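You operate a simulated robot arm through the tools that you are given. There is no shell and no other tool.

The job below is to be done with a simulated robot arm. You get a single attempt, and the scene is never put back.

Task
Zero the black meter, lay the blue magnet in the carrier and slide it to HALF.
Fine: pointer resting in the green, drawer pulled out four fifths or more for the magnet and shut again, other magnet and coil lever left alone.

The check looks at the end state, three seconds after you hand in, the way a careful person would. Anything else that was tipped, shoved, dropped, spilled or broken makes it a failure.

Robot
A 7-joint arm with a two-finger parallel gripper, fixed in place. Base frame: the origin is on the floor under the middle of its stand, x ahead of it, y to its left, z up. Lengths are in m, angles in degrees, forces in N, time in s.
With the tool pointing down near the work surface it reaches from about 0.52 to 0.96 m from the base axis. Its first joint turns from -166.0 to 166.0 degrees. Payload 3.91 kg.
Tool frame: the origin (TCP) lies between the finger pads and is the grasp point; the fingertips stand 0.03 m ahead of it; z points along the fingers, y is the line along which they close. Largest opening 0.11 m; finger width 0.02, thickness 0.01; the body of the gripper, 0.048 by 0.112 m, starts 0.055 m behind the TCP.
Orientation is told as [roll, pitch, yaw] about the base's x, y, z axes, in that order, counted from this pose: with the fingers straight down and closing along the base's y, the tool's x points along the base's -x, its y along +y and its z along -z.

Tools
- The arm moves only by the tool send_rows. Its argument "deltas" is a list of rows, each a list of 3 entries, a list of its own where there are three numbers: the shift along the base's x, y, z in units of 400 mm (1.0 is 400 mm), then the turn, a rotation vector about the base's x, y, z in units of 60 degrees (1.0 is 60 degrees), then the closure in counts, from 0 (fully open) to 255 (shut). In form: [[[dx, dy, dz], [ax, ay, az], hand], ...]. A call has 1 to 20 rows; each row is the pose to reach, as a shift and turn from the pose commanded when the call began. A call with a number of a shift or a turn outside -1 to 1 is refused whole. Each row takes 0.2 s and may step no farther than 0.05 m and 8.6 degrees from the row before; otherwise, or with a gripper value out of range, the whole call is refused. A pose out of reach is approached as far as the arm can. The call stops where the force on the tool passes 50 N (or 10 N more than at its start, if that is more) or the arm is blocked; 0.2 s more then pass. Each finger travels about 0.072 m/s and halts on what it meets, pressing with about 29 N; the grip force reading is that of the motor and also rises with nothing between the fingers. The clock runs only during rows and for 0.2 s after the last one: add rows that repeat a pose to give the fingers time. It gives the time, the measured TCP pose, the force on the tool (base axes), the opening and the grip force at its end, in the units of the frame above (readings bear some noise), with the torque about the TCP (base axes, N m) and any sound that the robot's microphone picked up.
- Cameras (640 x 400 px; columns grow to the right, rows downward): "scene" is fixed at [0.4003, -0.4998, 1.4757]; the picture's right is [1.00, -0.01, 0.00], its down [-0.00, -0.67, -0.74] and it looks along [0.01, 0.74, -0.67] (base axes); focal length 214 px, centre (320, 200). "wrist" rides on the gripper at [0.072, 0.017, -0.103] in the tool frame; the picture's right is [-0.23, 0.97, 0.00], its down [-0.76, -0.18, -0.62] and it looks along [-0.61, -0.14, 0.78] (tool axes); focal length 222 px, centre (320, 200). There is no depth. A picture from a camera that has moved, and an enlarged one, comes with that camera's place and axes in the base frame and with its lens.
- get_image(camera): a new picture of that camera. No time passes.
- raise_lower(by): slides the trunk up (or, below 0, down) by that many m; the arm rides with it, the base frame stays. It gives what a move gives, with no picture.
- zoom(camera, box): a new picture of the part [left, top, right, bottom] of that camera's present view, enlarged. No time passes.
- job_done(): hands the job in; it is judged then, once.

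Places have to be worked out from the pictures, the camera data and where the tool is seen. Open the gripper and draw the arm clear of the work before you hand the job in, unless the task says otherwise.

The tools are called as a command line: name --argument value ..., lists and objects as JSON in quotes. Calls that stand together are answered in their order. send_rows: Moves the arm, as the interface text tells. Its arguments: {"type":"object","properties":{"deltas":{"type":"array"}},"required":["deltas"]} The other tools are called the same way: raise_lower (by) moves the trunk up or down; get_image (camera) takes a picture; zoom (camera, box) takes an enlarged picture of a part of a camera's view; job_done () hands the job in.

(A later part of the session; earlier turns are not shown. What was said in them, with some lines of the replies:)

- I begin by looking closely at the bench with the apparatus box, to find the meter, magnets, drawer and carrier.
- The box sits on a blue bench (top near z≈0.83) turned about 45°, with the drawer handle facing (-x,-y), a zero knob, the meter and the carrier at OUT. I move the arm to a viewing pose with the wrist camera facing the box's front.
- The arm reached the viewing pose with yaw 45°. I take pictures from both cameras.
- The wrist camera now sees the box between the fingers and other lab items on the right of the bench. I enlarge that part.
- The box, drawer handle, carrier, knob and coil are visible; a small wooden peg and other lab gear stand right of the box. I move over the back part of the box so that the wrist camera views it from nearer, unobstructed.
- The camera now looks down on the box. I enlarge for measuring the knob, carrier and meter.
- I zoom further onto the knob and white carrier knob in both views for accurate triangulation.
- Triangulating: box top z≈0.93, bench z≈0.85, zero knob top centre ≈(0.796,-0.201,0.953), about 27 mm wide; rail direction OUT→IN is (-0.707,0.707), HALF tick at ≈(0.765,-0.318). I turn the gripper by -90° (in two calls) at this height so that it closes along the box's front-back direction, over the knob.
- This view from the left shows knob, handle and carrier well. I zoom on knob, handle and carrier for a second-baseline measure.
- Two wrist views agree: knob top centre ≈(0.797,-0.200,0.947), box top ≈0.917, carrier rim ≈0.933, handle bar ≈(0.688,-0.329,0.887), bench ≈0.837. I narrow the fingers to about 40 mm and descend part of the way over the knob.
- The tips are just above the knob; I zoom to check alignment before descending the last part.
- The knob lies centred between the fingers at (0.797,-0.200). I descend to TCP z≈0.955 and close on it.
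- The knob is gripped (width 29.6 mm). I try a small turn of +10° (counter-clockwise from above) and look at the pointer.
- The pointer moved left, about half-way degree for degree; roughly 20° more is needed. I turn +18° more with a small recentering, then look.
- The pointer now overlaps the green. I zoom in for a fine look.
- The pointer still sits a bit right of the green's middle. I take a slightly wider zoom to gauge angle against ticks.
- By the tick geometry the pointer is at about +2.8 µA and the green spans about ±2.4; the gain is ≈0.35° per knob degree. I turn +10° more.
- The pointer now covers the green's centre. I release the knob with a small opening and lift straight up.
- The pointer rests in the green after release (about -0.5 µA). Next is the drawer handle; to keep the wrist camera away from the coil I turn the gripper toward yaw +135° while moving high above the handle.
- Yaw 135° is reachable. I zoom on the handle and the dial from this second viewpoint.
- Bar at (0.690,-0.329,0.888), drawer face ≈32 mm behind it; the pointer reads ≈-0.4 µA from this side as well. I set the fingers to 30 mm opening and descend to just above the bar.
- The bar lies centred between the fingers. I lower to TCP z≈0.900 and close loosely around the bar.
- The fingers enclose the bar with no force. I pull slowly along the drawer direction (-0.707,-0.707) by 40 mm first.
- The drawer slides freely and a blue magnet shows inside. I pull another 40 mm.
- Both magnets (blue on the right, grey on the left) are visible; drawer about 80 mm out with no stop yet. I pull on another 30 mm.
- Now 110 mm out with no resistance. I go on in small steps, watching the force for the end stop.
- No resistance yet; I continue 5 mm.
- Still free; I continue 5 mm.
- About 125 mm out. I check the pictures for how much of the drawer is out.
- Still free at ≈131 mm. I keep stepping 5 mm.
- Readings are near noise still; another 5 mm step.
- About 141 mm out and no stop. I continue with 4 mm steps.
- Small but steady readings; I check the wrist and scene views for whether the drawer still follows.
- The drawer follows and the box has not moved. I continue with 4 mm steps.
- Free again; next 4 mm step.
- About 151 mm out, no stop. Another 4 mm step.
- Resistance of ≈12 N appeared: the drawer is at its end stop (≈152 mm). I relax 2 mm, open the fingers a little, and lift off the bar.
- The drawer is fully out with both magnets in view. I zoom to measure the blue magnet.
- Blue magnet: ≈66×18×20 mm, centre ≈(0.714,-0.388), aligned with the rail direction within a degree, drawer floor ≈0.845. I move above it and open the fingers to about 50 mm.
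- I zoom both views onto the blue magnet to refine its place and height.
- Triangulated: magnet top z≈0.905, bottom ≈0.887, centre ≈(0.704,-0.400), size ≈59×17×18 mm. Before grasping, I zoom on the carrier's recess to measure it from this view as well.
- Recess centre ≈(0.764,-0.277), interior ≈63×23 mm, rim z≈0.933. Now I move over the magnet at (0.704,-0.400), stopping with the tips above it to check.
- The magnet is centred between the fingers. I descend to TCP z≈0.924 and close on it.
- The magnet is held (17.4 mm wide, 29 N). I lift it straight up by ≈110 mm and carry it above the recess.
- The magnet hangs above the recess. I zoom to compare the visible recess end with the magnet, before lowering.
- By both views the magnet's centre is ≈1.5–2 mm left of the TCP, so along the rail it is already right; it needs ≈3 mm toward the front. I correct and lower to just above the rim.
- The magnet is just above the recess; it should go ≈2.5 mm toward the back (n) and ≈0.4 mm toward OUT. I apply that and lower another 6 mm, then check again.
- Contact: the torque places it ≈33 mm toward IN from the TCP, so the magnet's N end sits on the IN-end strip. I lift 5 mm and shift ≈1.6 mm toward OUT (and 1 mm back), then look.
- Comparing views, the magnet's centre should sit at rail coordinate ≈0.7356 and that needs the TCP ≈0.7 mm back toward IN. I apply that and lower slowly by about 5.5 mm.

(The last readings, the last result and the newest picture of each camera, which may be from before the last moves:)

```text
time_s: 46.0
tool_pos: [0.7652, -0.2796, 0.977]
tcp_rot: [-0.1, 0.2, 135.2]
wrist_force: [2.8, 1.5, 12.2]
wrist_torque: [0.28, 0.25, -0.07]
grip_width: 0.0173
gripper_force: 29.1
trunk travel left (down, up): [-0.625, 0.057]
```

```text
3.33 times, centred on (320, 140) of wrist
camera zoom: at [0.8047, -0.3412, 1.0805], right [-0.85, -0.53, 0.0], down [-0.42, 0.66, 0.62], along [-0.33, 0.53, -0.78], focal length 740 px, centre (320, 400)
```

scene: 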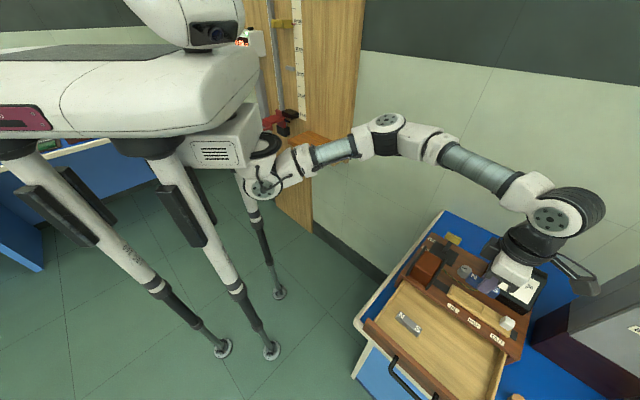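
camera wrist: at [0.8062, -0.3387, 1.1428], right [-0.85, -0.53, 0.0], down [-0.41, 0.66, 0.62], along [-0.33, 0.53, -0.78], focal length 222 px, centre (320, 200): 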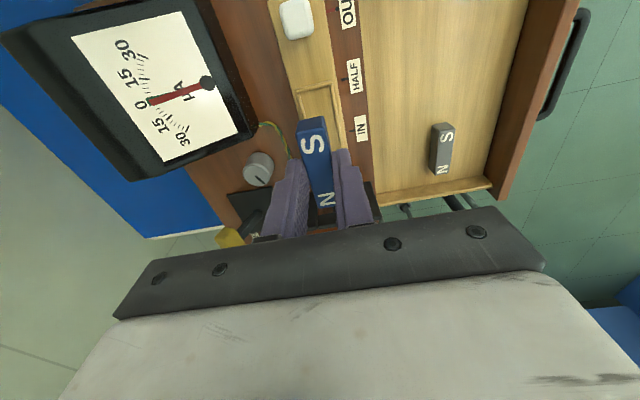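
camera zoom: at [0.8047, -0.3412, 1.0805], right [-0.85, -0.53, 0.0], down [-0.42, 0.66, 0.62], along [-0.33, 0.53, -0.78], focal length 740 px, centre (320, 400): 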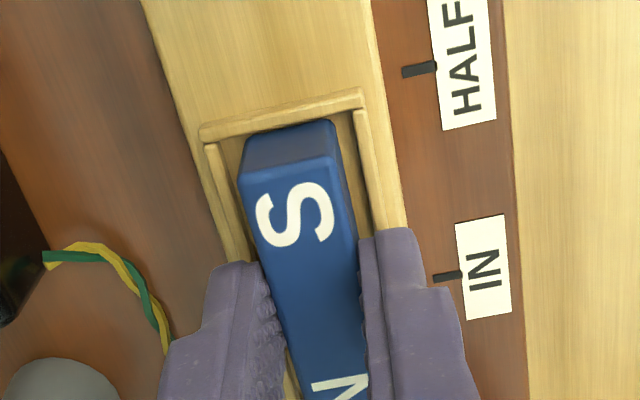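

Contact again at the same height with the N end first, while the scene view shows bare floor (≈5 mm) between N end and the IN strip and only ≈1–2 mm at the S end. So it is the recess floor; I raise 2 mm, shift 1.5 mm toward IN to centre it, and lower again.

send_rows --deltas '[[[0, 0, 0.008], [0, 0, 0], 240], [[-0.0027, 0.0027, 0.008], [0, 0, 0], 240], [[-0.0027, 0.0027, 0.008], [0, 0, 0], 240], [[-0.0027, 0.0027, 0.003], [0, 0, 0], 240], [[-0.0027, 0.0027, 0.0], [0, 0, 0], 240], [[-0.0027, 0.0027, 0.0], [0, 0, 0], 240]]'

zoom --camera "scene" --box '[445, 275, 500, 315]'

zoom --camera "wrist" --box '[260, 80, 380, 200]'

```text
time_s: 47.4
tool_pos: [0.766, -0.2771, 0.977]
tcp_rot: [-0.1, 0.3, 135.3]
wrist_force: [1.2, 1.7, 23.1]
wrist_torque: [0.06, -0.07, -0.04]
grip_width: 0.0177
gripper_force: 29.0
trunk travel left (down, up): [-0.625, 0.057]
```

```text
10.00 times, centred on (472, 295) of scene
camera zoom: at [0.4003, -0.4998, 1.4757], right [1.0, -0.01, 0.0], down [0.0, -0.67, -0.74], along [0.01, 0.74, -0.67], focal length 2145 px, centre (-1205, -750)
```

zoom: 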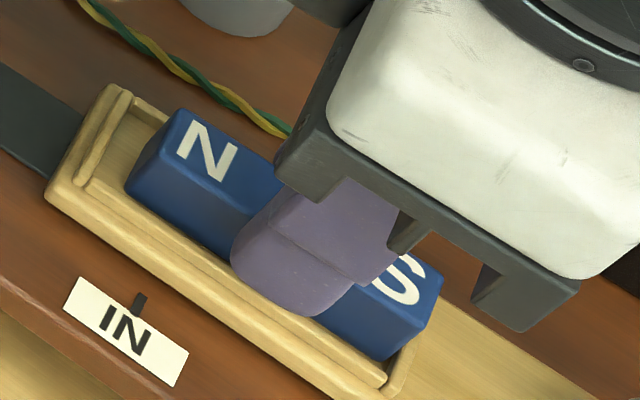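

```text
3.33 times, centred on (320, 140) of wrist
camera zoom: at [0.8033, -0.34, 1.08], right [-0.85, -0.53, 0.0], down [-0.42, 0.66, 0.62], along [-0.33, 0.53, -0.78], focal length 740 px, centre (320, 400)
```

zoom: 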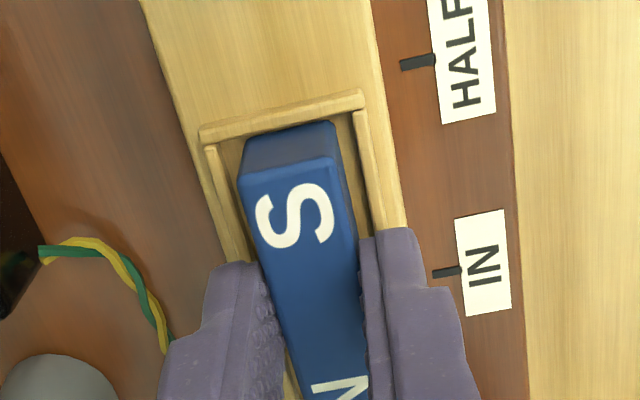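

The contact is now level (23 N down, nearly no torque): the magnet lies flat in the recess, and the carrier crept ≈2 mm toward IN with it. I ease the press, open the fingers and lift.

send_rows --deltas '[[[0, 0, 0.003], [0, 0, 0], 240], [[0, 0, 0.003], [0, 0, 0], 205], [[0, 0, 0.003], [0, 0, 0], 185], [[0, 0, 0.003], [0, 0, 0], 165], [[0, 0, 0.003], [0, 0, 0], 165], [[0, 0, 0.05], [0, 0, 0], 165], [[0, 0, 0.13], [0, 0, 0], 165], [[0, 0, 0.23], [0, 0, 0], 165], [[0, 0, 0.33], [0, 0, 0], 165]]'

get_image --camera "wrist"

zoom --camera "scene" --box '[430, 265, 530, 335]'

```text
time_s: 49.4
tool_pos: [0.7637, -0.2761, 1.108]
tcp_rot: [0.0, 0.0, 135.0]
wrist_force: [0.6, -0.4, -0.1]
wrist_torque: [0.02, 0.02, 0.0]
grip_width: 0.0388
gripper_force: 0.1
trunk travel left (down, up): [-0.625, 0.057]
```

```text
taken
camera wrist: at [0.8026, -0.3389, 1.211], right [-0.85, -0.53, 0.0], down [-0.41, 0.66, 0.62], along [-0.33, 0.53, -0.78], focal length 222 px, centre (320, 200)
```

wrist: 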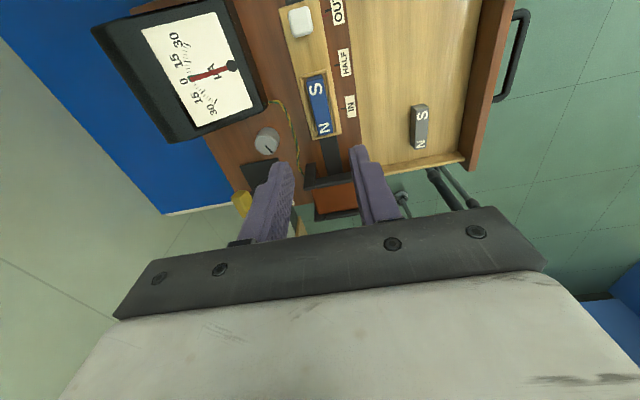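

```text
5.71 times, centred on (480, 300) of scene
camera zoom: at [0.4003, -0.4998, 1.4757], right [1.0, -0.01, 0.0], down [0.0, -0.67, -0.74], along [0.01, 0.74, -0.67], focal length 1226 px, centre (-594, -371)
```

zoom: 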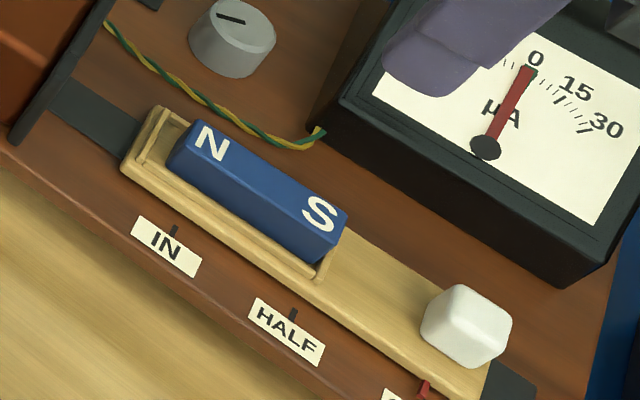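

The magnet is released. I zoom closely to verify it lies flat inside the recess.

zoom --camera "wrist" --box '[270, 0, 370, 150]'

zoom --camera "scene" --box '[448, 280, 496, 315]'

zoom --camera "wrist" --box '[290, 60, 370, 150]'

```text
2.67 times, centred on (320, 75) of wrist
camera zoom: at [0.8026, -0.3389, 1.211], right [-0.85, -0.53, 0.0], down [-0.41, 0.66, 0.62], along [-0.33, 0.53, -0.78], focal length 592 px, centre (320, 533)
```

zoom: 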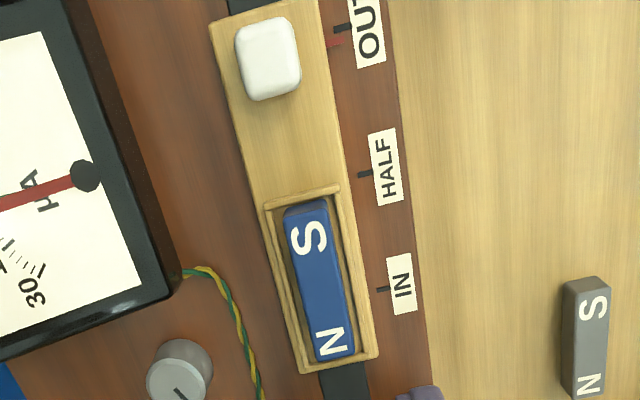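

```text
11.43 times, centred on (472, 298) of scene
camera zoom: at [0.4003, -0.4998, 1.4757], right [1.0, -0.01, 0.0], down [0.0, -0.67, -0.74], along [0.01, 0.74, -0.67], focal length 2451 px, centre (-1417, -914)
```

zoom: 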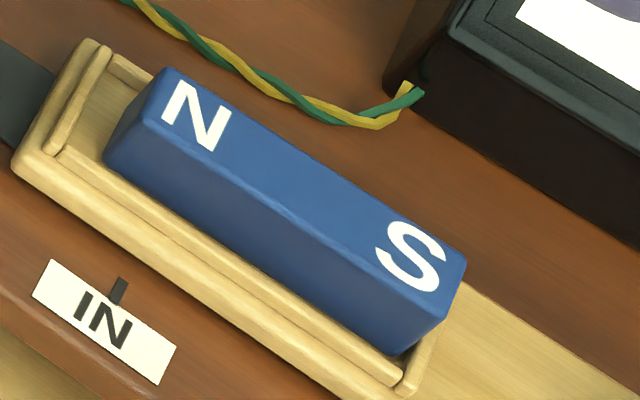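

```text
4.44 times, centred on (330, 105) of wrist
camera zoom: at [0.8026, -0.3389, 1.211], right [-0.85, -0.53, 0.0], down [-0.41, 0.66, 0.62], along [-0.33, 0.53, -0.78], focal length 987 px, centre (276, 622)
```

zoom: 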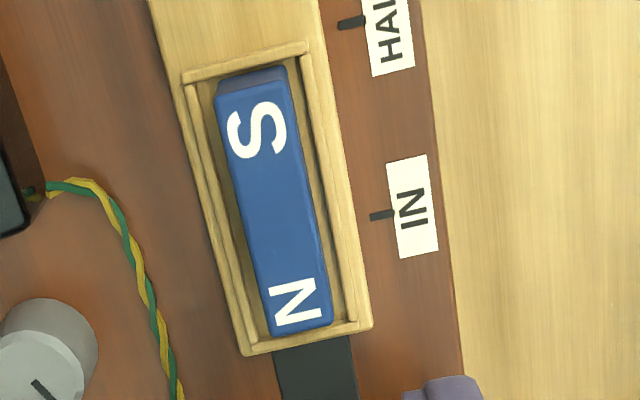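

The magnet lies flat within the recess. Next I slide the carrier: the white knob is at ≈(0.818,-0.331), z≈0.938–0.962, ≈22 mm wide; I move above it with 45 mm opening.

send_rows --deltas '[[[0.045, -0.046, 0], [0, 0, 0], 151], [[0.09, -0.092, 0], [0, 0, 0], 151], [[0.136, -0.1375, 0], [0, 0, 0], 151], [[0.136, -0.1375, -0.1], [0, 0, 0], 151], [[0.136, -0.1375, -0.21], [0, 0, 0], 151], [[0.136, -0.1375, -0.21], [0, 0, 0], 151]]'

get_image --camera "wrist"

zoom --camera "scene" --box '[440, 250, 600, 350]'

```text
time_s: 50.8
tool_pos: [0.8178, -0.3324, 1.0211]
tcp_rot: [-0.1, 0.1, 135.2]
wrist_force: [-0.3, 1.2, 0.5]
wrist_torque: [0.02, 0.0, -0.01]
grip_width: 0.0451
gripper_force: 0.0
trunk travel left (down, up): [-0.625, 0.057]
```

```text
taken
camera wrist: at [0.8571, -0.3949, 1.124], right [-0.85, -0.53, 0.0], down [-0.42, 0.66, 0.62], along [-0.33, 0.53, -0.78], focal length 222 px, centre (320, 200)
```

wrist: 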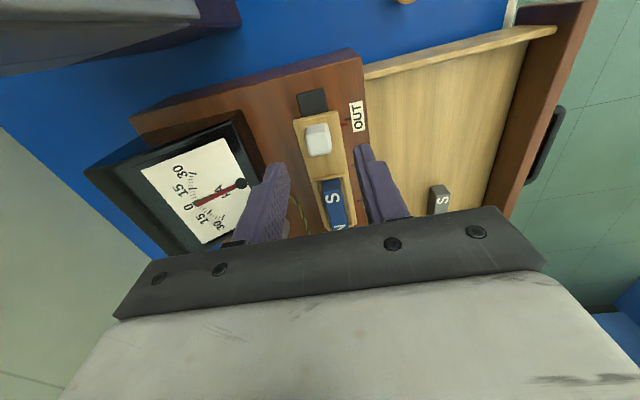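

```text
4.00 times, centred on (520, 300) of scene
camera zoom: at [0.4003, -0.4998, 1.4757], right [1.0, -0.01, 0.0], down [0.0, -0.67, -0.74], along [0.01, 0.74, -0.67], focal length 858 px, centre (-480, -200)
```

zoom: 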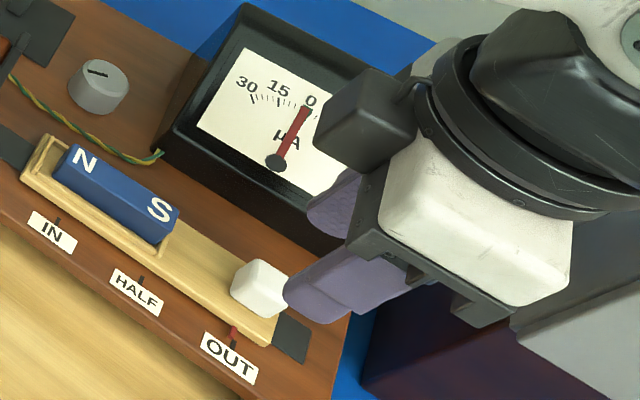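

Aligned above the knob within ≈1 mm. I descend to TCP z≈0.973 and close on the knob.

send_rows --deltas '[[[0, 0, -0.06], [0, 0, 0], 151], [[0, 0, -0.12], [0, 0, 0], 151], [[0, 0, -0.12], [0, 0, 0], 151], [[0, 0, -0.12], [0, 0, 0], 180], [[0, 0, -0.12], [0, 0, 0], 200], [[0, 0, -0.12], [0, 0, 0], 215], [[0, 0, -0.12], [0, 0, 0], 225]]'

zoom --camera "scene" --box '[440, 260, 560, 340]'

get_image --camera "wrist"

```text
time_s: 52.4
tool_pos: [0.8174, -0.3293, 0.9741]
tcp_rot: [0.0, 0.1, 135.2]
wrist_force: [10.3, 9.1, 1.0]
wrist_torque: [0.13, -0.24, -0.5]
grip_width: 0.0197
gripper_force: 45.3
trunk travel left (down, up): [-0.625, 0.057]
```

```text
5.00 times, centred on (500, 300) of scene
camera zoom: at [0.4003, -0.4998, 1.4757], right [1.0, -0.01, 0.0], down [0.0, -0.67, -0.74], along [0.01, 0.74, -0.67], focal length 1072 px, centre (-580, -300)
```

zoom: 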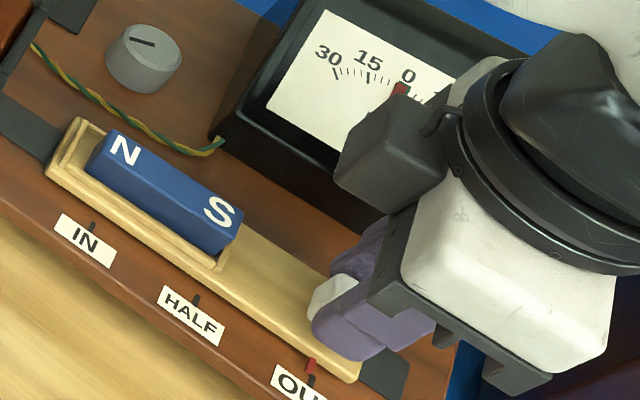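

```text
taken
camera wrist: at [0.8568, -0.3925, 1.0762], right [-0.85, -0.53, 0.0], down [-0.42, 0.66, 0.62], along [-0.33, 0.53, -0.78], focal length 222 px, centre (320, 200)
```

wrist: 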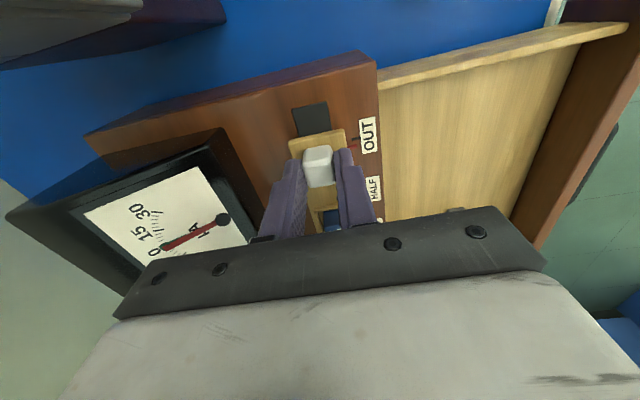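

The knob is held (19.7 mm). The sideways force (≈14 N toward the back) shows I'm ≈1 mm too far front, so I correct that, relax the grip slightly and slide 38 mm toward IN in small rows.

send_rows --deltas '[[[0.0023, 0.0023, 0], [0, 0, 0], 218], [[-0.0067, 0.0113, 0], [0, 0, 0], 218], [[-0.0157, 0.0203, 0], [0, 0, 0], 218], [[-0.0247, 0.0293, 0], [0, 0, 0], 218], [[-0.0337, 0.0383, 0], [0, 0, 0], 218], [[-0.0427, 0.0473, 0], [0, 0, 0], 218], [[-0.0517, 0.0563, 0], [0, 0, 0], 218], [[-0.0607, 0.0653, 0], [0, 0, 0], 218], [[-0.065, 0.0696, 0], [0, 0, 0], 218], [[-0.065, 0.0696, 0], [0, 0, 0], 218]]'

zoom --camera "scene" --box '[430, 265, 530, 335]'

get_image --camera "wrist"

```text
time_s: 54.6
tool_pos: [0.793, -0.3041, 0.9731]
tcp_rot: [0.0, 0.1, 135.0]
wrist_force: [3.1, 1.3, -1.4]
wrist_torque: [-0.64, -0.59, -0.38]
grip_width: 0.0198
gripper_force: 44.8
trunk travel left (down, up): [-0.625, 0.057]
```

```text
5.71 times, centred on (480, 300) of scene
camera zoom: at [0.4003, -0.4998, 1.4757], right [1.0, -0.01, 0.0], down [0.0, -0.67, -0.74], along [0.01, 0.74, -0.67], focal length 1226 px, centre (-594, -371)
```

zoom: 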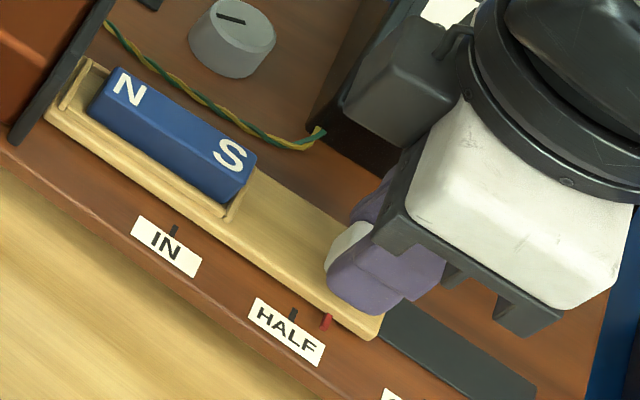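

```text
taken
camera wrist: at [0.8324, -0.3679, 1.0762], right [-0.85, -0.53, 0.0], down [-0.41, 0.66, 0.62], along [-0.33, 0.53, -0.78], focal length 222 px, centre (320, 200)
```

wrist: 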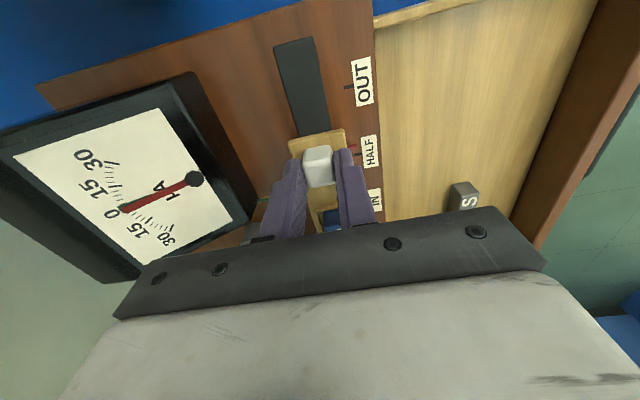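

The red index is still ≈10–11 mm short of the HALF tick. I slide a further 9 mm and compare again.

send_rows --deltas '[[[-0.005, 0.005, 0], [0, 0, 0], 218], [[-0.01, 0.01, 0], [0, 0, 0], 218], [[-0.016, 0.016, 0], [0, 0, 0], 218], [[-0.016, 0.016, 0], [0, 0, 0], 218], [[-0.016, 0.016, 0], [0, 0, 0], 218]]'

zoom --camera "scene" --box '[456, 290, 516, 330]'

zoom --camera "wrist" --box '[300, 60, 420, 210]'

```text
time_s: 55.8
tool_pos: [0.7859, -0.2994, 0.9729]
tcp_rot: [0.0, 0.0, 135.1]
wrist_force: [1.4, 1.4, -3.2]
wrist_torque: [-0.55, -0.59, -0.35]
grip_width: 0.02
gripper_force: 45.5
trunk travel left (down, up): [-0.625, 0.057]
```

```text
10.00 times, centred on (486, 310) of scene
camera zoom: at [0.4003, -0.4998, 1.4757], right [1.0, -0.01, 0.0], down [0.0, -0.67, -0.74], along [0.01, 0.74, -0.67], focal length 2145 px, centre (-1340, -900)
```

zoom: 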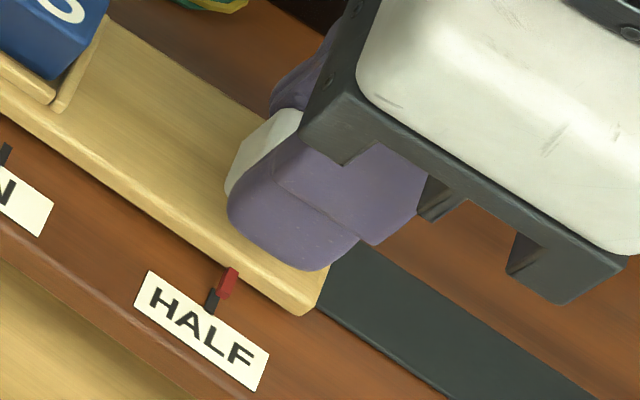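

```text
2.67 times, centred on (360, 135) of wrist
camera zoom: at [0.8259, -0.3615, 1.0761], right [-0.85, -0.53, 0.0], down [-0.42, 0.66, 0.62], along [-0.33, 0.53, -0.78], focal length 592 px, centre (213, 373)
```

zoom: 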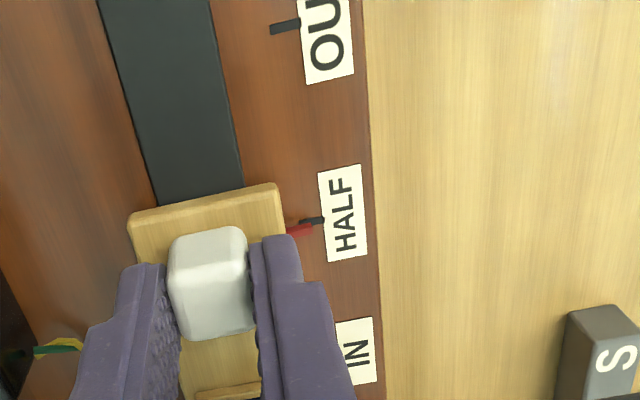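

The red index and HALF tick agree within about 0.5 mm in both views after allowing for parallax. I release the knob gently and lift.

send_rows --deltas '[[[0, 0, 0], [0, 0, 0], 208], [[0, 0, 0], [0, 0, 0], 195], [[0, 0, 0], [0, 0, 0], 175], [[0, 0, 0], [0, 0, 0], 151], [[0, 0, 0], [0, 0, 0], 151], [[0, 0, 0.05], [0, 0, 0], 151], [[0, 0, 0.12], [0, 0, 0], 151], [[0, 0, 0.22], [0, 0, 0], 151], [[0, 0, 0.33], [0, 0, 0], 151]]'

get_image --camera "wrist"

zoom --camera "scene" --box '[430, 265, 530, 335]'

zoom --camera "scene" --box '[496, 254, 552, 296]'

```text
time_s: 57.8
tool_pos: [0.7875, -0.2969, 1.1055]
tcp_rot: [0.0, 0.1, 135.2]
wrist_force: [0.1, -0.1, 0.5]
wrist_torque: [0.01, 0.0, -0.03]
grip_width: 0.0449
gripper_force: 0.1
trunk travel left (down, up): [-0.625, 0.057]
```

```text
taken
camera wrist: at [0.8283, -0.359, 1.209], right [-0.85, -0.53, 0.0], down [-0.42, 0.66, 0.62], along [-0.33, 0.53, -0.78], focal length 222 px, centre (320, 200)
```

wrist: 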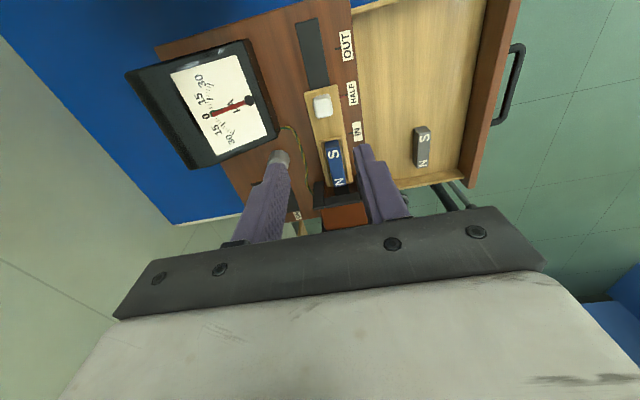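

```text
5.71 times, centred on (480, 300) of scene
camera zoom: at [0.4003, -0.4998, 1.4757], right [1.0, -0.01, 0.0], down [0.0, -0.67, -0.74], along [0.01, 0.74, -0.67], focal length 1226 px, centre (-594, -371)
```

zoom: 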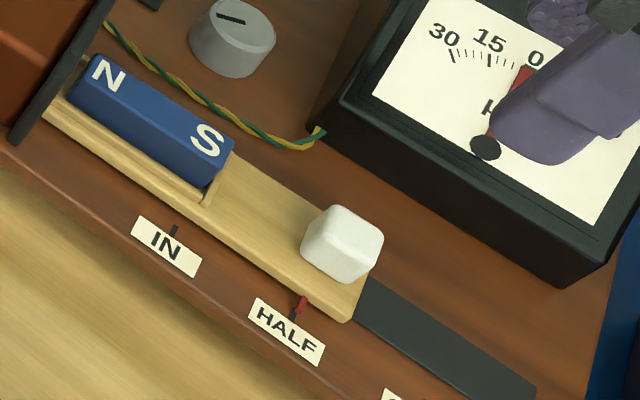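

```text
9.52 times, centred on (524, 275) of scene
camera zoom: at [0.4003, -0.4998, 1.4757], right [1.0, -0.01, 0.0], down [0.0, -0.67, -0.74], along [0.01, 0.74, -0.67], focal length 2043 px, centre (-1623, -514)
```

zoom: 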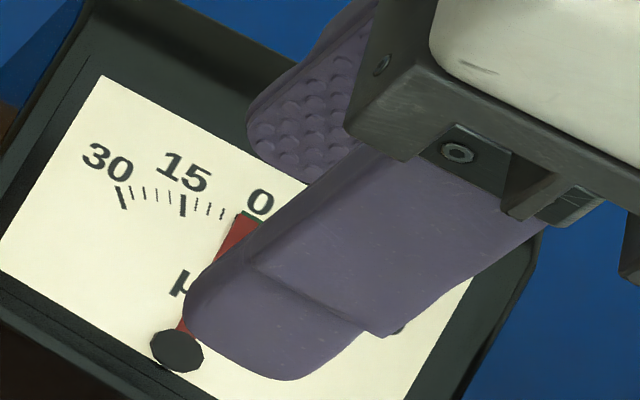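

The carrier stays at HALF. Now the drawer: I move over the handle bar, now at ≈(0.582,-0.437), with the fingers at 30 mm opening.

send_rows --deltas '[[[-0.0736, -0.05, 0], [0, 0, 0], 185], [[-0.147, -0.1, 0], [0, 0, 0], 185], [[-0.22, -0.15, 0], [0, 0, 0], 185], [[-0.294, -0.2, 0], [0, 0, 0], 185], [[-0.368, -0.25, 0], [0, 0, 0], 185], [[-0.441, -0.3, 0], [0, 0, 0], 185], [[-0.515, -0.35, 0], [0, 0, 0], 185], [[-0.515, -0.35, 0], [0, 0, 0], 185]]'

get_image --camera "wrist"

zoom --camera "scene" --box '[430, 240, 560, 340]'

```text
time_s: 59.6
tool_pos: [0.5804, -0.4368, 1.1059]
tcp_rot: [0.0, -0.1, 135.2]
wrist_force: [0.2, -0.6, 1.0]
wrist_torque: [0.05, 0.01, 0.01]
grip_width: 0.0302
gripper_force: 0.1
trunk travel left (down, up): [-0.625, 0.057]
```

```text
taken
camera wrist: at [0.6201, -0.5005, 1.2085], right [-0.85, -0.53, 0.0], down [-0.42, 0.66, 0.62], along [-0.33, 0.53, -0.78], focal length 222 px, centre (320, 200)
```

wrist: 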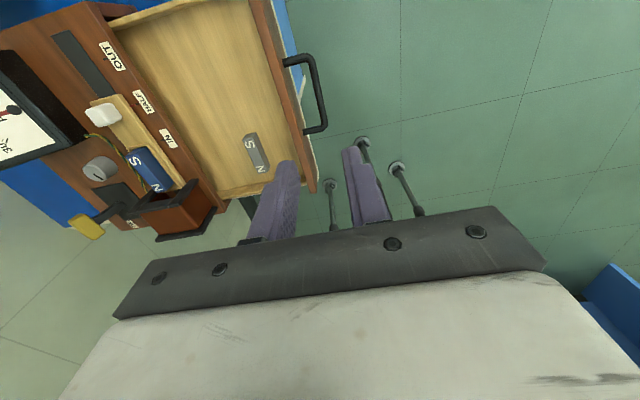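

```text
4.00 times, centred on (495, 290) of scene
camera zoom: at [0.4003, -0.4998, 1.4757], right [1.0, -0.01, 0.0], down [0.0, -0.67, -0.74], along [0.01, 0.74, -0.67], focal length 858 px, centre (-380, -160)
```

zoom: 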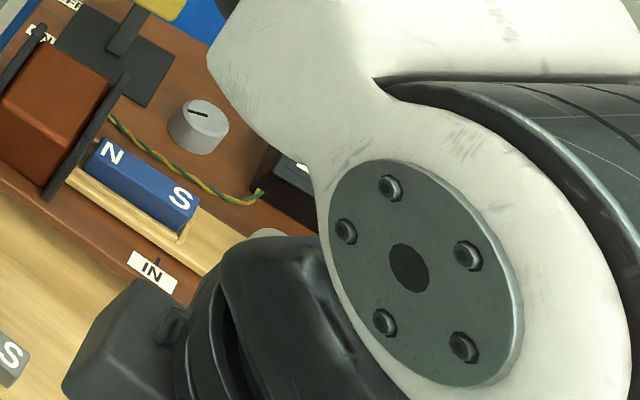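

The bar lies below the fingers as before. I descend to TCP z≈0.902 around the bar and close loosely.

send_rows --deltas '[[[0, 0, -0.1], [0, 0, 0], 185], [[0, 0, -0.2], [0, 0, 0], 185], [[0, 0, -0.3], [0, 0, 0], 185], [[0, 0, -0.4], [0, 0, 0], 185], [[0, 0, -0.46], [0, 0, 0], 185], [[0, 0, -0.51], [0, 0, 0], 185], [[0, 0, -0.51], [0, 0, 0], 185], [[0, 0, -0.51], [0, 0, 0], 215], [[0, 0, -0.51], [0, 0, 0], 225], [[0, 0, -0.51], [0, 0, 0], 225]]'

get_image --camera "wrist"

```text
time_s: 61.8
tool_pos: [0.5824, -0.441, 0.9009]
tcp_rot: [0.0, 0.0, 135.2]
wrist_force: [3.7, 5.0, -1.7]
wrist_torque: [-0.03, -0.02, -0.04]
grip_width: 0.0158
gripper_force: 2.3
trunk travel left (down, up): [-0.625, 0.057]
```

```text
taken
camera wrist: at [0.622, -0.5032, 1.0029], right [-0.85, -0.53, 0.0], down [-0.42, 0.66, 0.62], along [-0.33, 0.53, -0.78], focal length 222 px, centre (320, 200)
```

wrist: 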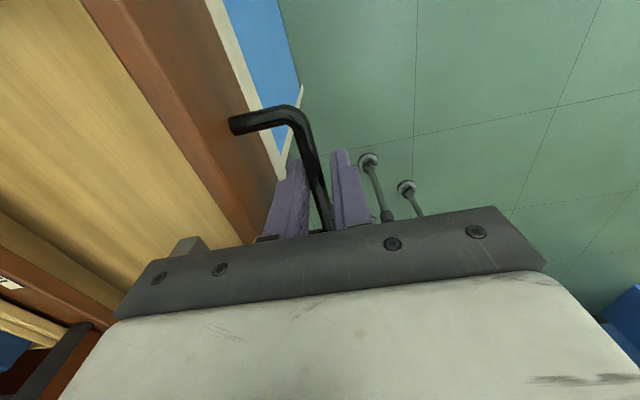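

The bar is enclosed. I push the drawer back toward the box slowly, about 136 mm in 8 mm rows.

send_rows --deltas '[[[0.007, 0.007, 0], [0, 0, 0], 225], [[0.0212, 0.0212, 0], [0, 0, 0], 225], [[0.0353, 0.0353, 0], [0, 0, 0], 225], [[0.0495, 0.0495, 0], [0, 0, 0], 225], [[0.0636, 0.0636, 0], [0, 0, 0], 225], [[0.0778, 0.0778, 0], [0, 0, 0], 225], [[0.0919, 0.0919, 0], [0, 0, 0], 225], [[0.106, 0.106, 0], [0, 0, 0], 225], [[0.1202, 0.1202, 0], [0, 0, 0], 225], [[0.1343, 0.1343, 0], [0, 0, 0], 225], [[0.1485, 0.1485, 0], [0, 0, 0], 225], [[0.1626, 0.1626, 0], [0, 0, 0], 225], [[0.1768, 0.1768, 0], [0, 0, 0], 225], [[0.1909, 0.1909, 0], [0, 0, 0], 225], [[0.205, 0.205, 0], [0, 0, 0], 225], [[0.2192, 0.2192, 0], [0, 0, 0], 225], [[0.2333, 0.2333, 0], [0, 0, 0], 225], [[0.24, 0.24, 0], [0, 0, 0], 225], [[0.24, 0.24, 0], [0, 0, 0], 225]]'

get_image --camera "wrist"

get_image --camera "scene"

```text
time_s: 65.8
tool_pos: [0.678, -0.3423, 0.9027]
tcp_rot: [-0.1, 0.0, 135.1]
wrist_force: [-1.3, -0.7, 1.1]
wrist_torque: [-0.02, 0.01, 0.01]
grip_width: 0.0136
gripper_force: 0.0
trunk travel left (down, up): [-0.625, 0.057]
```

```text
taken
camera wrist: at [0.7169, -0.4049, 1.0056], right [-0.85, -0.53, 0.0], down [-0.42, 0.66, 0.62], along [-0.33, 0.53, -0.78], focal length 222 px, centre (320, 200)
```

wrist: 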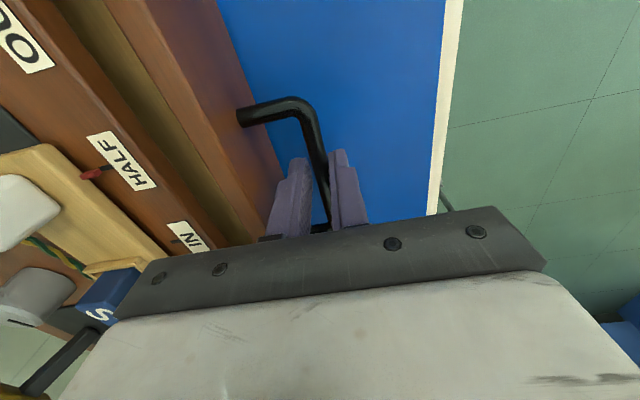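

```text
taken
```

scene: 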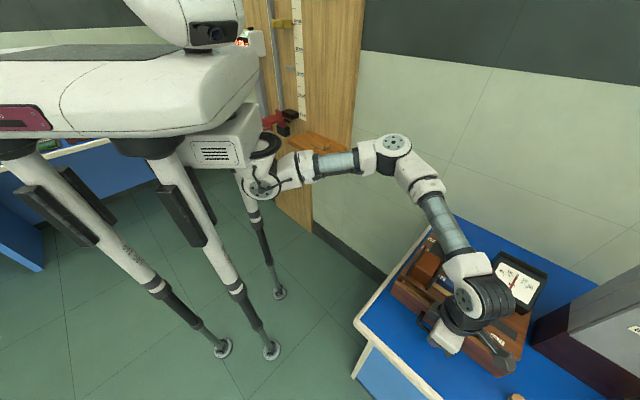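

About 18 mm remain. I push 13 mm more in 4 mm rows.

send_rows --deltas '[[[0.007, 0.007, 0], [0, 0, 0], 225], [[0.014, 0.014, 0], [0, 0, 0], 225], [[0.0205, 0.0205, 0], [0, 0, 0], 225], [[0.0235, 0.0235, 0], [0, 0, 0], 225], [[0.0235, 0.0235, 0], [0, 0, 0], 225]]'

get_image --camera "wrist"

```text
time_s: 67.0
tool_pos: [0.6857, -0.332, 0.9007]
tcp_rot: [0.0, 0.0, 135.2]
wrist_force: [-1.6, -1.3, -0.6]
wrist_torque: [-0.01, -0.03, -0.04]
grip_width: 0.0135
gripper_force: 0.8
trunk travel left (down, up): [-0.625, 0.057]
```

```text
taken
camera wrist: at [0.7246, -0.3953, 1.0039], right [-0.85, -0.53, 0.0], down [-0.42, 0.66, 0.62], along [-0.33, 0.53, -0.78], focal length 222 px, centre (320, 200)
```

wrist: 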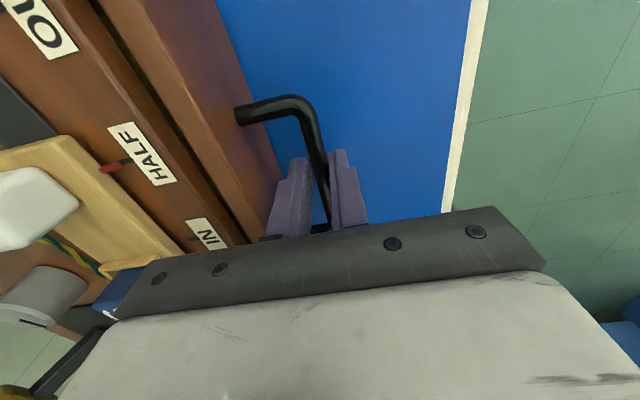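

A narrow gap remains. I continue with small steps, watching the force.

send_rows --deltas '[[[0.0035, 0.0035, 0], [0, 0, 0], 225], [[0.007, 0.007, 0], [0, 0, 0], 225], [[0.007, 0.007, 0], [0, 0, 0], 225]]'

```text
time_s: 67.8
tool_pos: [0.6891, -0.3295, 0.9031]
tcp_rot: [0.0, 0.0, 135.2]
wrist_force: [-0.5, -0.7, 0.8]
wrist_torque: [-0.03, 0.04, -0.01]
grip_width: 0.0136
gripper_force: 0.1
trunk travel left (down, up): [-0.625, 0.057]
```

Still free; another 2 mm step.

send_rows --deltas '[[[0.002, 0.002, 0], [0, 0, 0], 225], [[0.0035, 0.0035, 0], [0, 0, 0], 225], [[0.0035, 0.0035, 0], [0, 0, 0], 225]]'

zoom --camera "wrist" --box '[60, 0, 300, 240]'

```text
time_s: 68.6
tool_pos: [0.69, -0.3293, 0.9032]
tcp_rot: [0.0, 0.1, 135.3]
wrist_force: [-1.2, -0.3, -0.3]
wrist_torque: [0.0, -0.01, 0.0]
grip_width: 0.0137
gripper_force: 0.8
trunk travel left (down, up): [-0.625, 0.057]
```

```text
1.67 times, centred on (180, 120) of wrist
camera zoom: at [0.7289, -0.3915, 1.0054], right [-0.85, -0.53, 0.0], down [-0.42, 0.66, 0.62], along [-0.33, 0.53, -0.78], focal length 370 px, centre (553, 333)
```

zoom: 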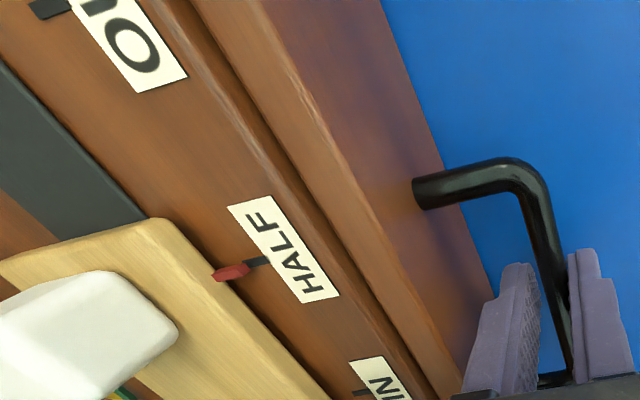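

Nearly shut. I push another 2 mm and read the force.

send_rows --deltas '[[[0.002, 0.002, 0], [0, 0, 0], 225], [[0.0035, 0.0035, 0], [0, 0, 0], 225], [[0.0035, 0.0035, 0], [0, 0, 0], 225]]'

```text
time_s: 69.4
tool_pos: [0.69, -0.3261, 0.9028]
tcp_rot: [-0.1, 0.1, 135.2]
wrist_force: [-5.1, -3.5, 1.9]
wrist_torque: [-0.02, 0.11, -0.09]
grip_width: 0.0163
gripper_force: 3.1
trunk travel left (down, up): [-0.625, 0.057]
```

Resistance ≈6 N: the drawer meets its closed stop. I press 1 mm further to confirm and then look.

send_rows --deltas '[[[0.0018, 0.0018, 0], [0, 0, 0], 225], [[0.0018, 0.0018, 0], [0, 0, 0], 225]]'

zoom --camera "wrist" --box '[60, 0, 300, 240]'

zoom --camera "scene" --box '[380, 230, 550, 370]'

```text
time_s: 70.0
tool_pos: [0.6912, -0.3282, 0.9027]
tcp_rot: [-0.1, 0.2, 135.0]
wrist_force: [-6.8, -8.1, 2.5]
wrist_torque: [-0.13, 0.08, -0.09]
grip_width: 0.0184
gripper_force: 5.8
trunk travel left (down, up): [-0.625, 0.057]
```

```text
1.67 times, centred on (180, 120) of wrist
camera zoom: at [0.7304, -0.3898, 1.0055], right [-0.85, -0.53, 0.0], down [-0.42, 0.66, 0.62], along [-0.33, 0.53, -0.78], focal length 370 px, centre (553, 333)
```

zoom: 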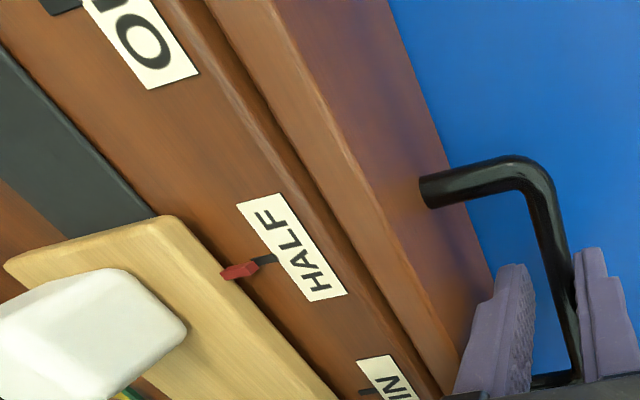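

```text
2.86 times, centred on (465, 300) of scene
camera zoom: at [0.4003, -0.4998, 1.4757], right [1.0, -0.01, 0.0], down [0.0, -0.67, -0.74], along [0.01, 0.74, -0.67], focal length 613 px, centre (-94, -86)
```

zoom: 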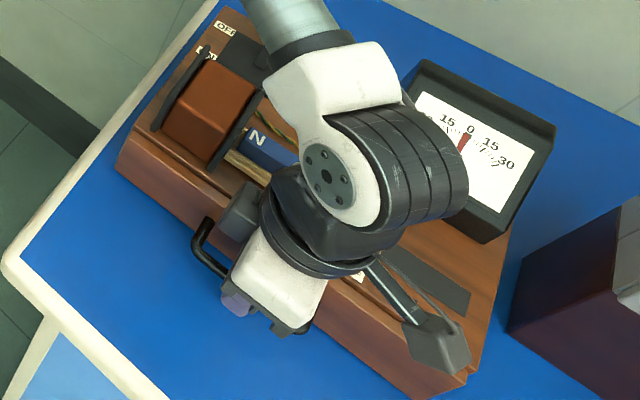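

The drawer looks flush and resists at ≈10 N, so it is shut. I open the fingers, ease 2 mm outward, and lift away.

send_rows --deltas '[[[0, 0, 0], [0, 0, 0], 205], [[-0.0025, -0.0025, 0], [0, 0, 0], 195], [[-0.004, -0.004, 0], [0, 0, 0], 188], [[-0.004, -0.004, 0], [0, 0, 0], 186], [[-0.004, -0.004, 0.06], [0, 0, 0], 186], [[-0.004, -0.004, 0.15], [0, 0, 0], 186], [[-0.004, -0.004, 0.26], [0, 0, 0], 186], [[-0.004, -0.004, 0.38], [0, 0, 0], 186], [[-0.004, -0.004, 0.5], [0, 0, 0], 186]]'

get_image --camera "wrist"

zoom --camera "scene" --box '[380, 230, 550, 370]'

```text
time_s: 72.0
tool_pos: [0.686, -0.3282, 1.1044]
tcp_rot: [-0.1, 0.0, 135.2]
wrist_force: [0.6, -0.5, -0.3]
wrist_torque: [0.01, -0.03, 0.03]
grip_width: 0.0299
gripper_force: 0.1
trunk travel left (down, up): [-0.625, 0.057]
```

```text
taken
camera wrist: at [0.7261, -0.3918, 1.2075], right [-0.85, -0.53, 0.0], down [-0.41, 0.66, 0.62], along [-0.33, 0.53, -0.78], focal length 222 px, centre (320, 200)
```

wrist: 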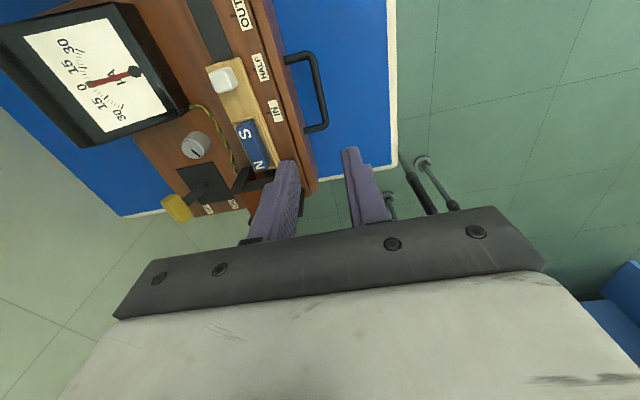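

```text
2.86 times, centred on (465, 300) of scene
camera zoom: at [0.4003, -0.4998, 1.4757], right [1.0, -0.01, 0.0], down [0.0, -0.67, -0.74], along [0.01, 0.74, -0.67], focal length 613 px, centre (-94, -86)
```

zoom: 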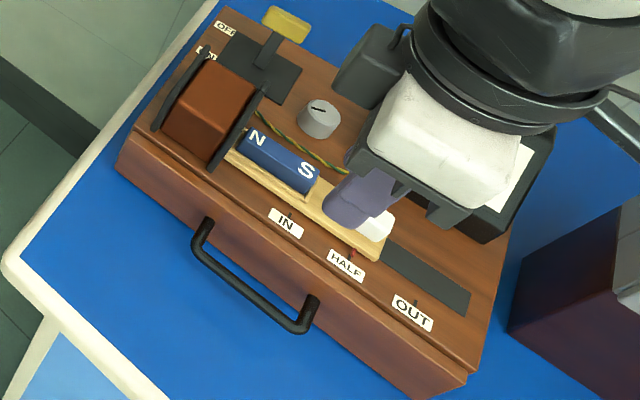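

From here the camera stands nearly over the HALF mark. I zoom to verify drawer closure, index alignment and pointer.

zoom --camera "wrist" --box '[190, 30, 350, 130]'

zoom --camera "wrist" --box '[230, 50, 290, 90]'

zoom --camera "wrist" --box '[20, 0, 200, 130]'

zoom --camera "wrist" --box '[230, 40, 390, 140]'

```text
4.00 times, centred on (270, 80) of wrist
camera zoom: at [0.7261, -0.3918, 1.2075], right [-0.85, -0.53, 0.0], down [-0.41, 0.66, 0.62], along [-0.33, 0.53, -0.78], focal length 888 px, centre (520, 680)
```

zoom: 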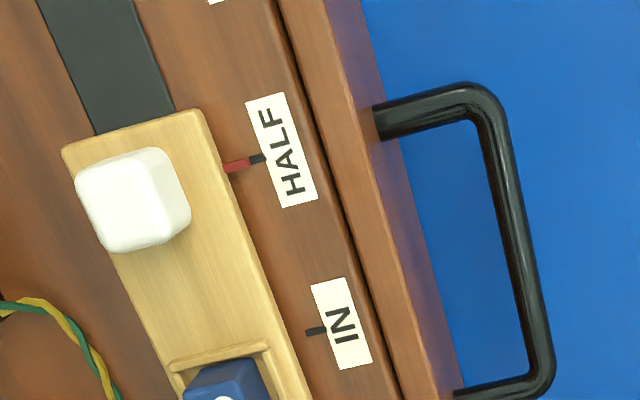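

```text
10.00 times, centred on (260, 70) of wrist
camera zoom: at [0.7261, -0.3918, 1.2075], right [-0.85, -0.53, 0.0], down [-0.41, 0.66, 0.62], along [-0.33, 0.53, -0.78], focal length 2221 px, centre (920, 1500)
```

zoom: 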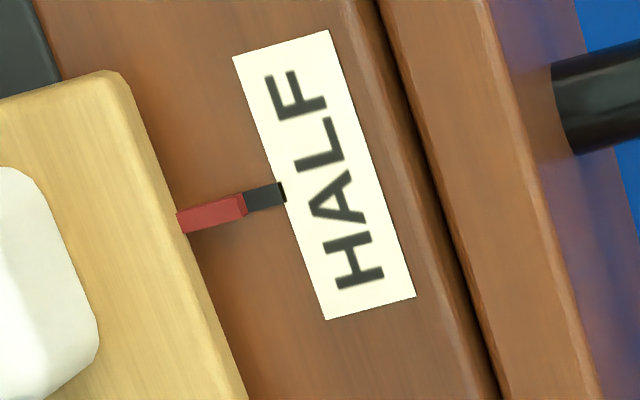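

```text
3.08 times, centred on (110, 65) of wrist
camera zoom: at [0.7261, -0.3918, 1.2075], right [-0.85, -0.53, 0.0], down [-0.41, 0.66, 0.62], along [-0.33, 0.53, -0.78], focal length 684 px, centre (966, 615)
```

zoom: 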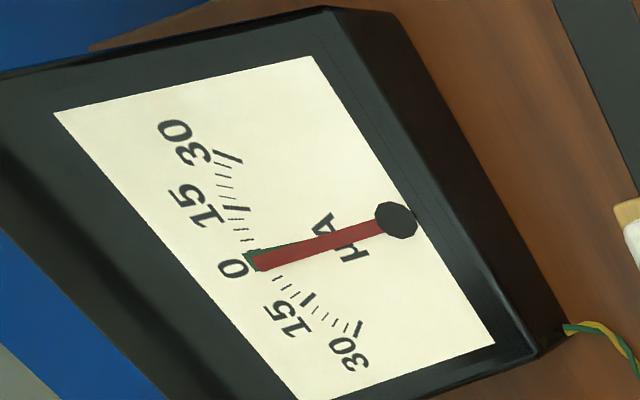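

```text
4.00 times, centred on (310, 90) of wrist
camera zoom: at [0.7261, -0.3918, 1.2075], right [-0.85, -0.53, 0.0], down [-0.41, 0.66, 0.62], along [-0.33, 0.53, -0.78], focal length 888 px, centre (360, 640)
```

zoom: 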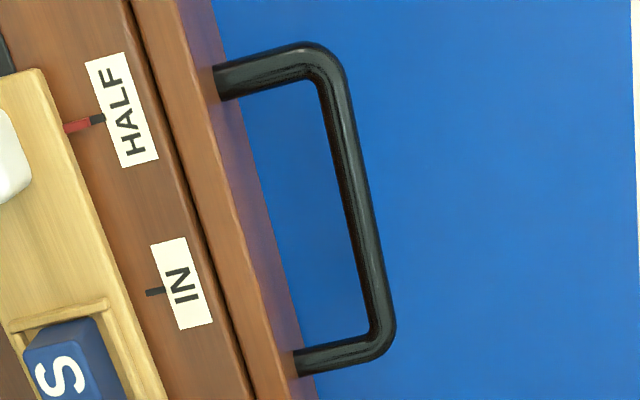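

Red index and HALF tick are collinear, the drawer gap equals the initial one, and the pointer reads ≈-0.4 µA in the green. I retreat up and back with the gripper open, then make a last check.

send_rows --deltas '[[[0, 0, 0.1], [0, 0, 0], 150], [[0, 0, 0.2], [0, 0, 0], 100], [[0, 0, 0.3], [0, 0, 0], 50], [[-0.08, -0.02, 0.35], [0, 0, 0], 0], [[-0.17, -0.03, 0.38], [0, 0, 0], 0], [[-0.26, -0.04, 0.4], [0, 0, 0], 0], [[-0.35, -0.05, 0.4], [0, 0, 0], 0], [[-0.44, -0.05, 0.4], [0, 0, 0], 0], [[-0.53, -0.05, 0.4], [0, 0, 0], 0], [[-0.53, -0.05, 0.4], [0, 0, 0], 0]]'

get_image --camera "scene"

zoom --camera "scene" --box '[380, 210, 560, 380]'

zoom --camera "scene" --box '[496, 254, 552, 296]'

zoom --camera "scene" --box '[390, 290, 550, 390]'

```text
time_s: 74.2
tool_pos: [0.4797, -0.3475, 1.2601]
tcp_rot: [-0.1, 0.0, 135.3]
wrist_force: [0.5, -0.2, -0.3]
wrist_torque: [0.02, 0.01, -0.01]
grip_width: 0.1099
gripper_force: 0.1
trunk travel left (down, up): [-0.625, 0.057]
```

```text
taken
```

scene: 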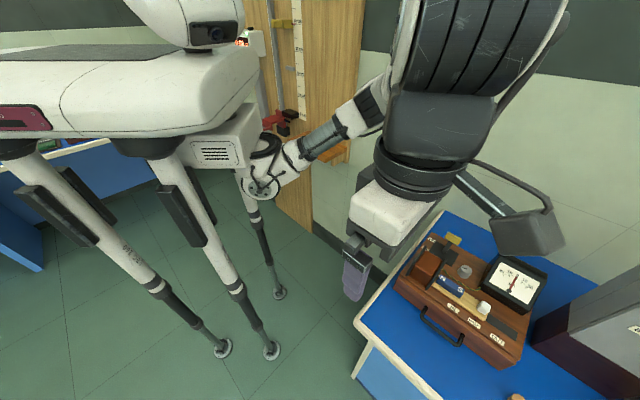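

```text
2.35 times, centred on (470, 295) of scene
camera zoom: at [0.4003, -0.4998, 1.4757], right [1.0, -0.01, 0.0], down [0.0, -0.67, -0.74], along [0.01, 0.74, -0.67], focal length 505 px, centre (-33, -24)
```

zoom: 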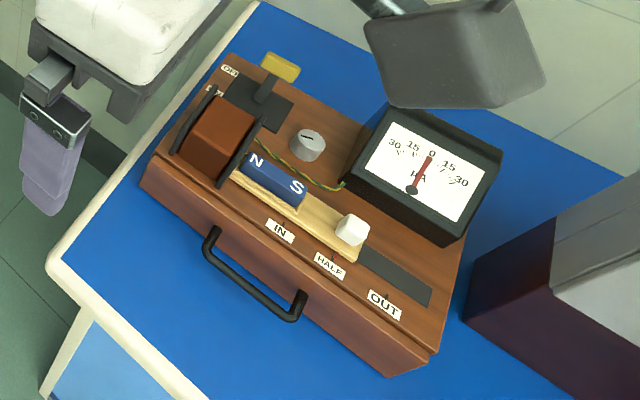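

```text
9.52 times, centred on (524, 275) of scene
camera zoom: at [0.4003, -0.4998, 1.4757], right [1.0, -0.01, 0.0], down [0.0, -0.67, -0.74], along [0.01, 0.74, -0.67], focal length 2043 px, centre (-1623, -514)
```

zoom: 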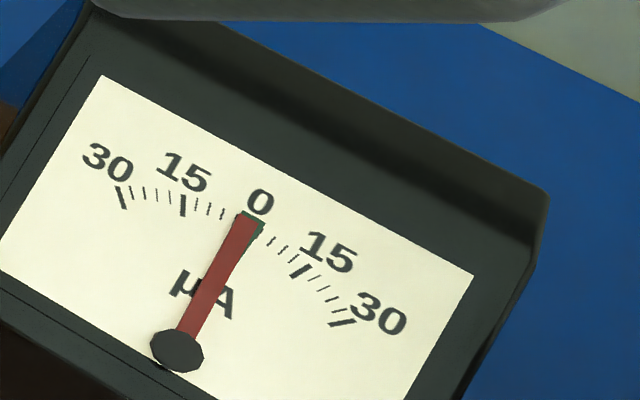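

```text
4.00 times, centred on (470, 340) of scene
camera zoom: at [0.4003, -0.4998, 1.4757], right [1.0, -0.01, 0.0], down [0.0, -0.67, -0.74], along [0.01, 0.74, -0.67], focal length 858 px, centre (-280, -360)
```

zoom: 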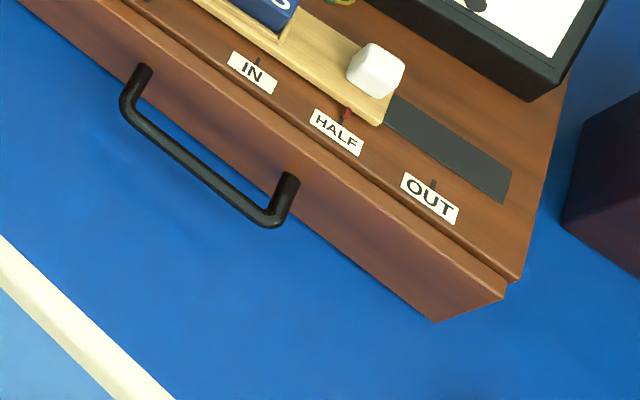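

Box, lever, handle and labels match the first picture; pointer is in the green and the index at HALF. One last close look at the magnet in the carrier.

zoom --camera "scene" --box '[430, 265, 500, 315]'

zoom --camera "scene" --box '[390, 230, 490, 300]'

```text
8.00 times, centred on (465, 290) of scene
camera zoom: at [0.4003, -0.4998, 1.4757], right [1.0, -0.01, 0.0], down [0.0, -0.67, -0.74], along [0.01, 0.74, -0.67], focal length 1716 px, centre (-840, -520)
```

zoom: 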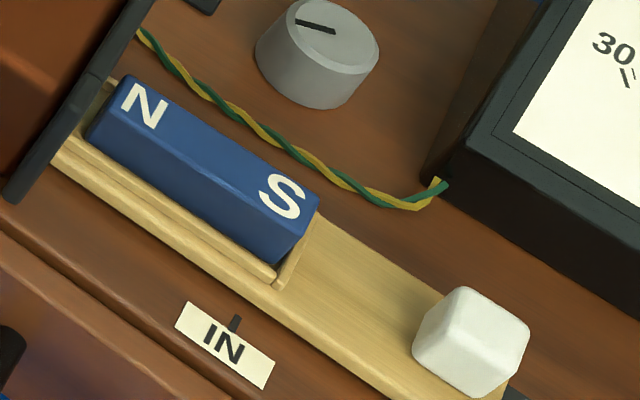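

```text
5.71 times, centred on (440, 265) of scene
camera zoom: at [0.4003, -0.4998, 1.4757], right [1.0, -0.01, 0.0], down [0.0, -0.67, -0.74], along [0.01, 0.74, -0.67], focal length 1226 px, centre (-366, -171)
```

zoom: 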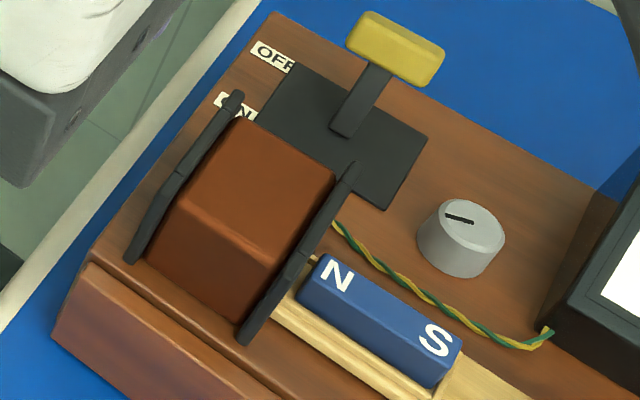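

The magnet lies flat in the carrier at HALF, the drawer is shut, the lever is untouched, the pointer rests in the green, and the arm is clear with the gripper open. I hand the job in.

job_done

```text
The job is handed in.
```

The job is handed in. The black meter is zeroed, and the blue magnet lies in the carrier with the carrier slid to HALF.

- **Meter:** the pointer rests in the green at about -0.4 µA. I judge the green to span roughly ±2.4 µA.
- **Drawer:** I pulled it out to its end stop, about 152 mm, before taking the magnet. It is shut again, and its edges and handle match the first picture.
- **Carrier:** the magnet lies flat inside the recess. The red index lines up with the HALF mark to within about 0.5 mm.
- **Left alone:** I never touched the coil lever, and it looks the same as in the first picture. I did not touch the grey magnet either. It rode along in the drawer, and I have not seen it since the drawer was shut.
- **Arm:** it is drawn back from the bench with the gripper fully open.
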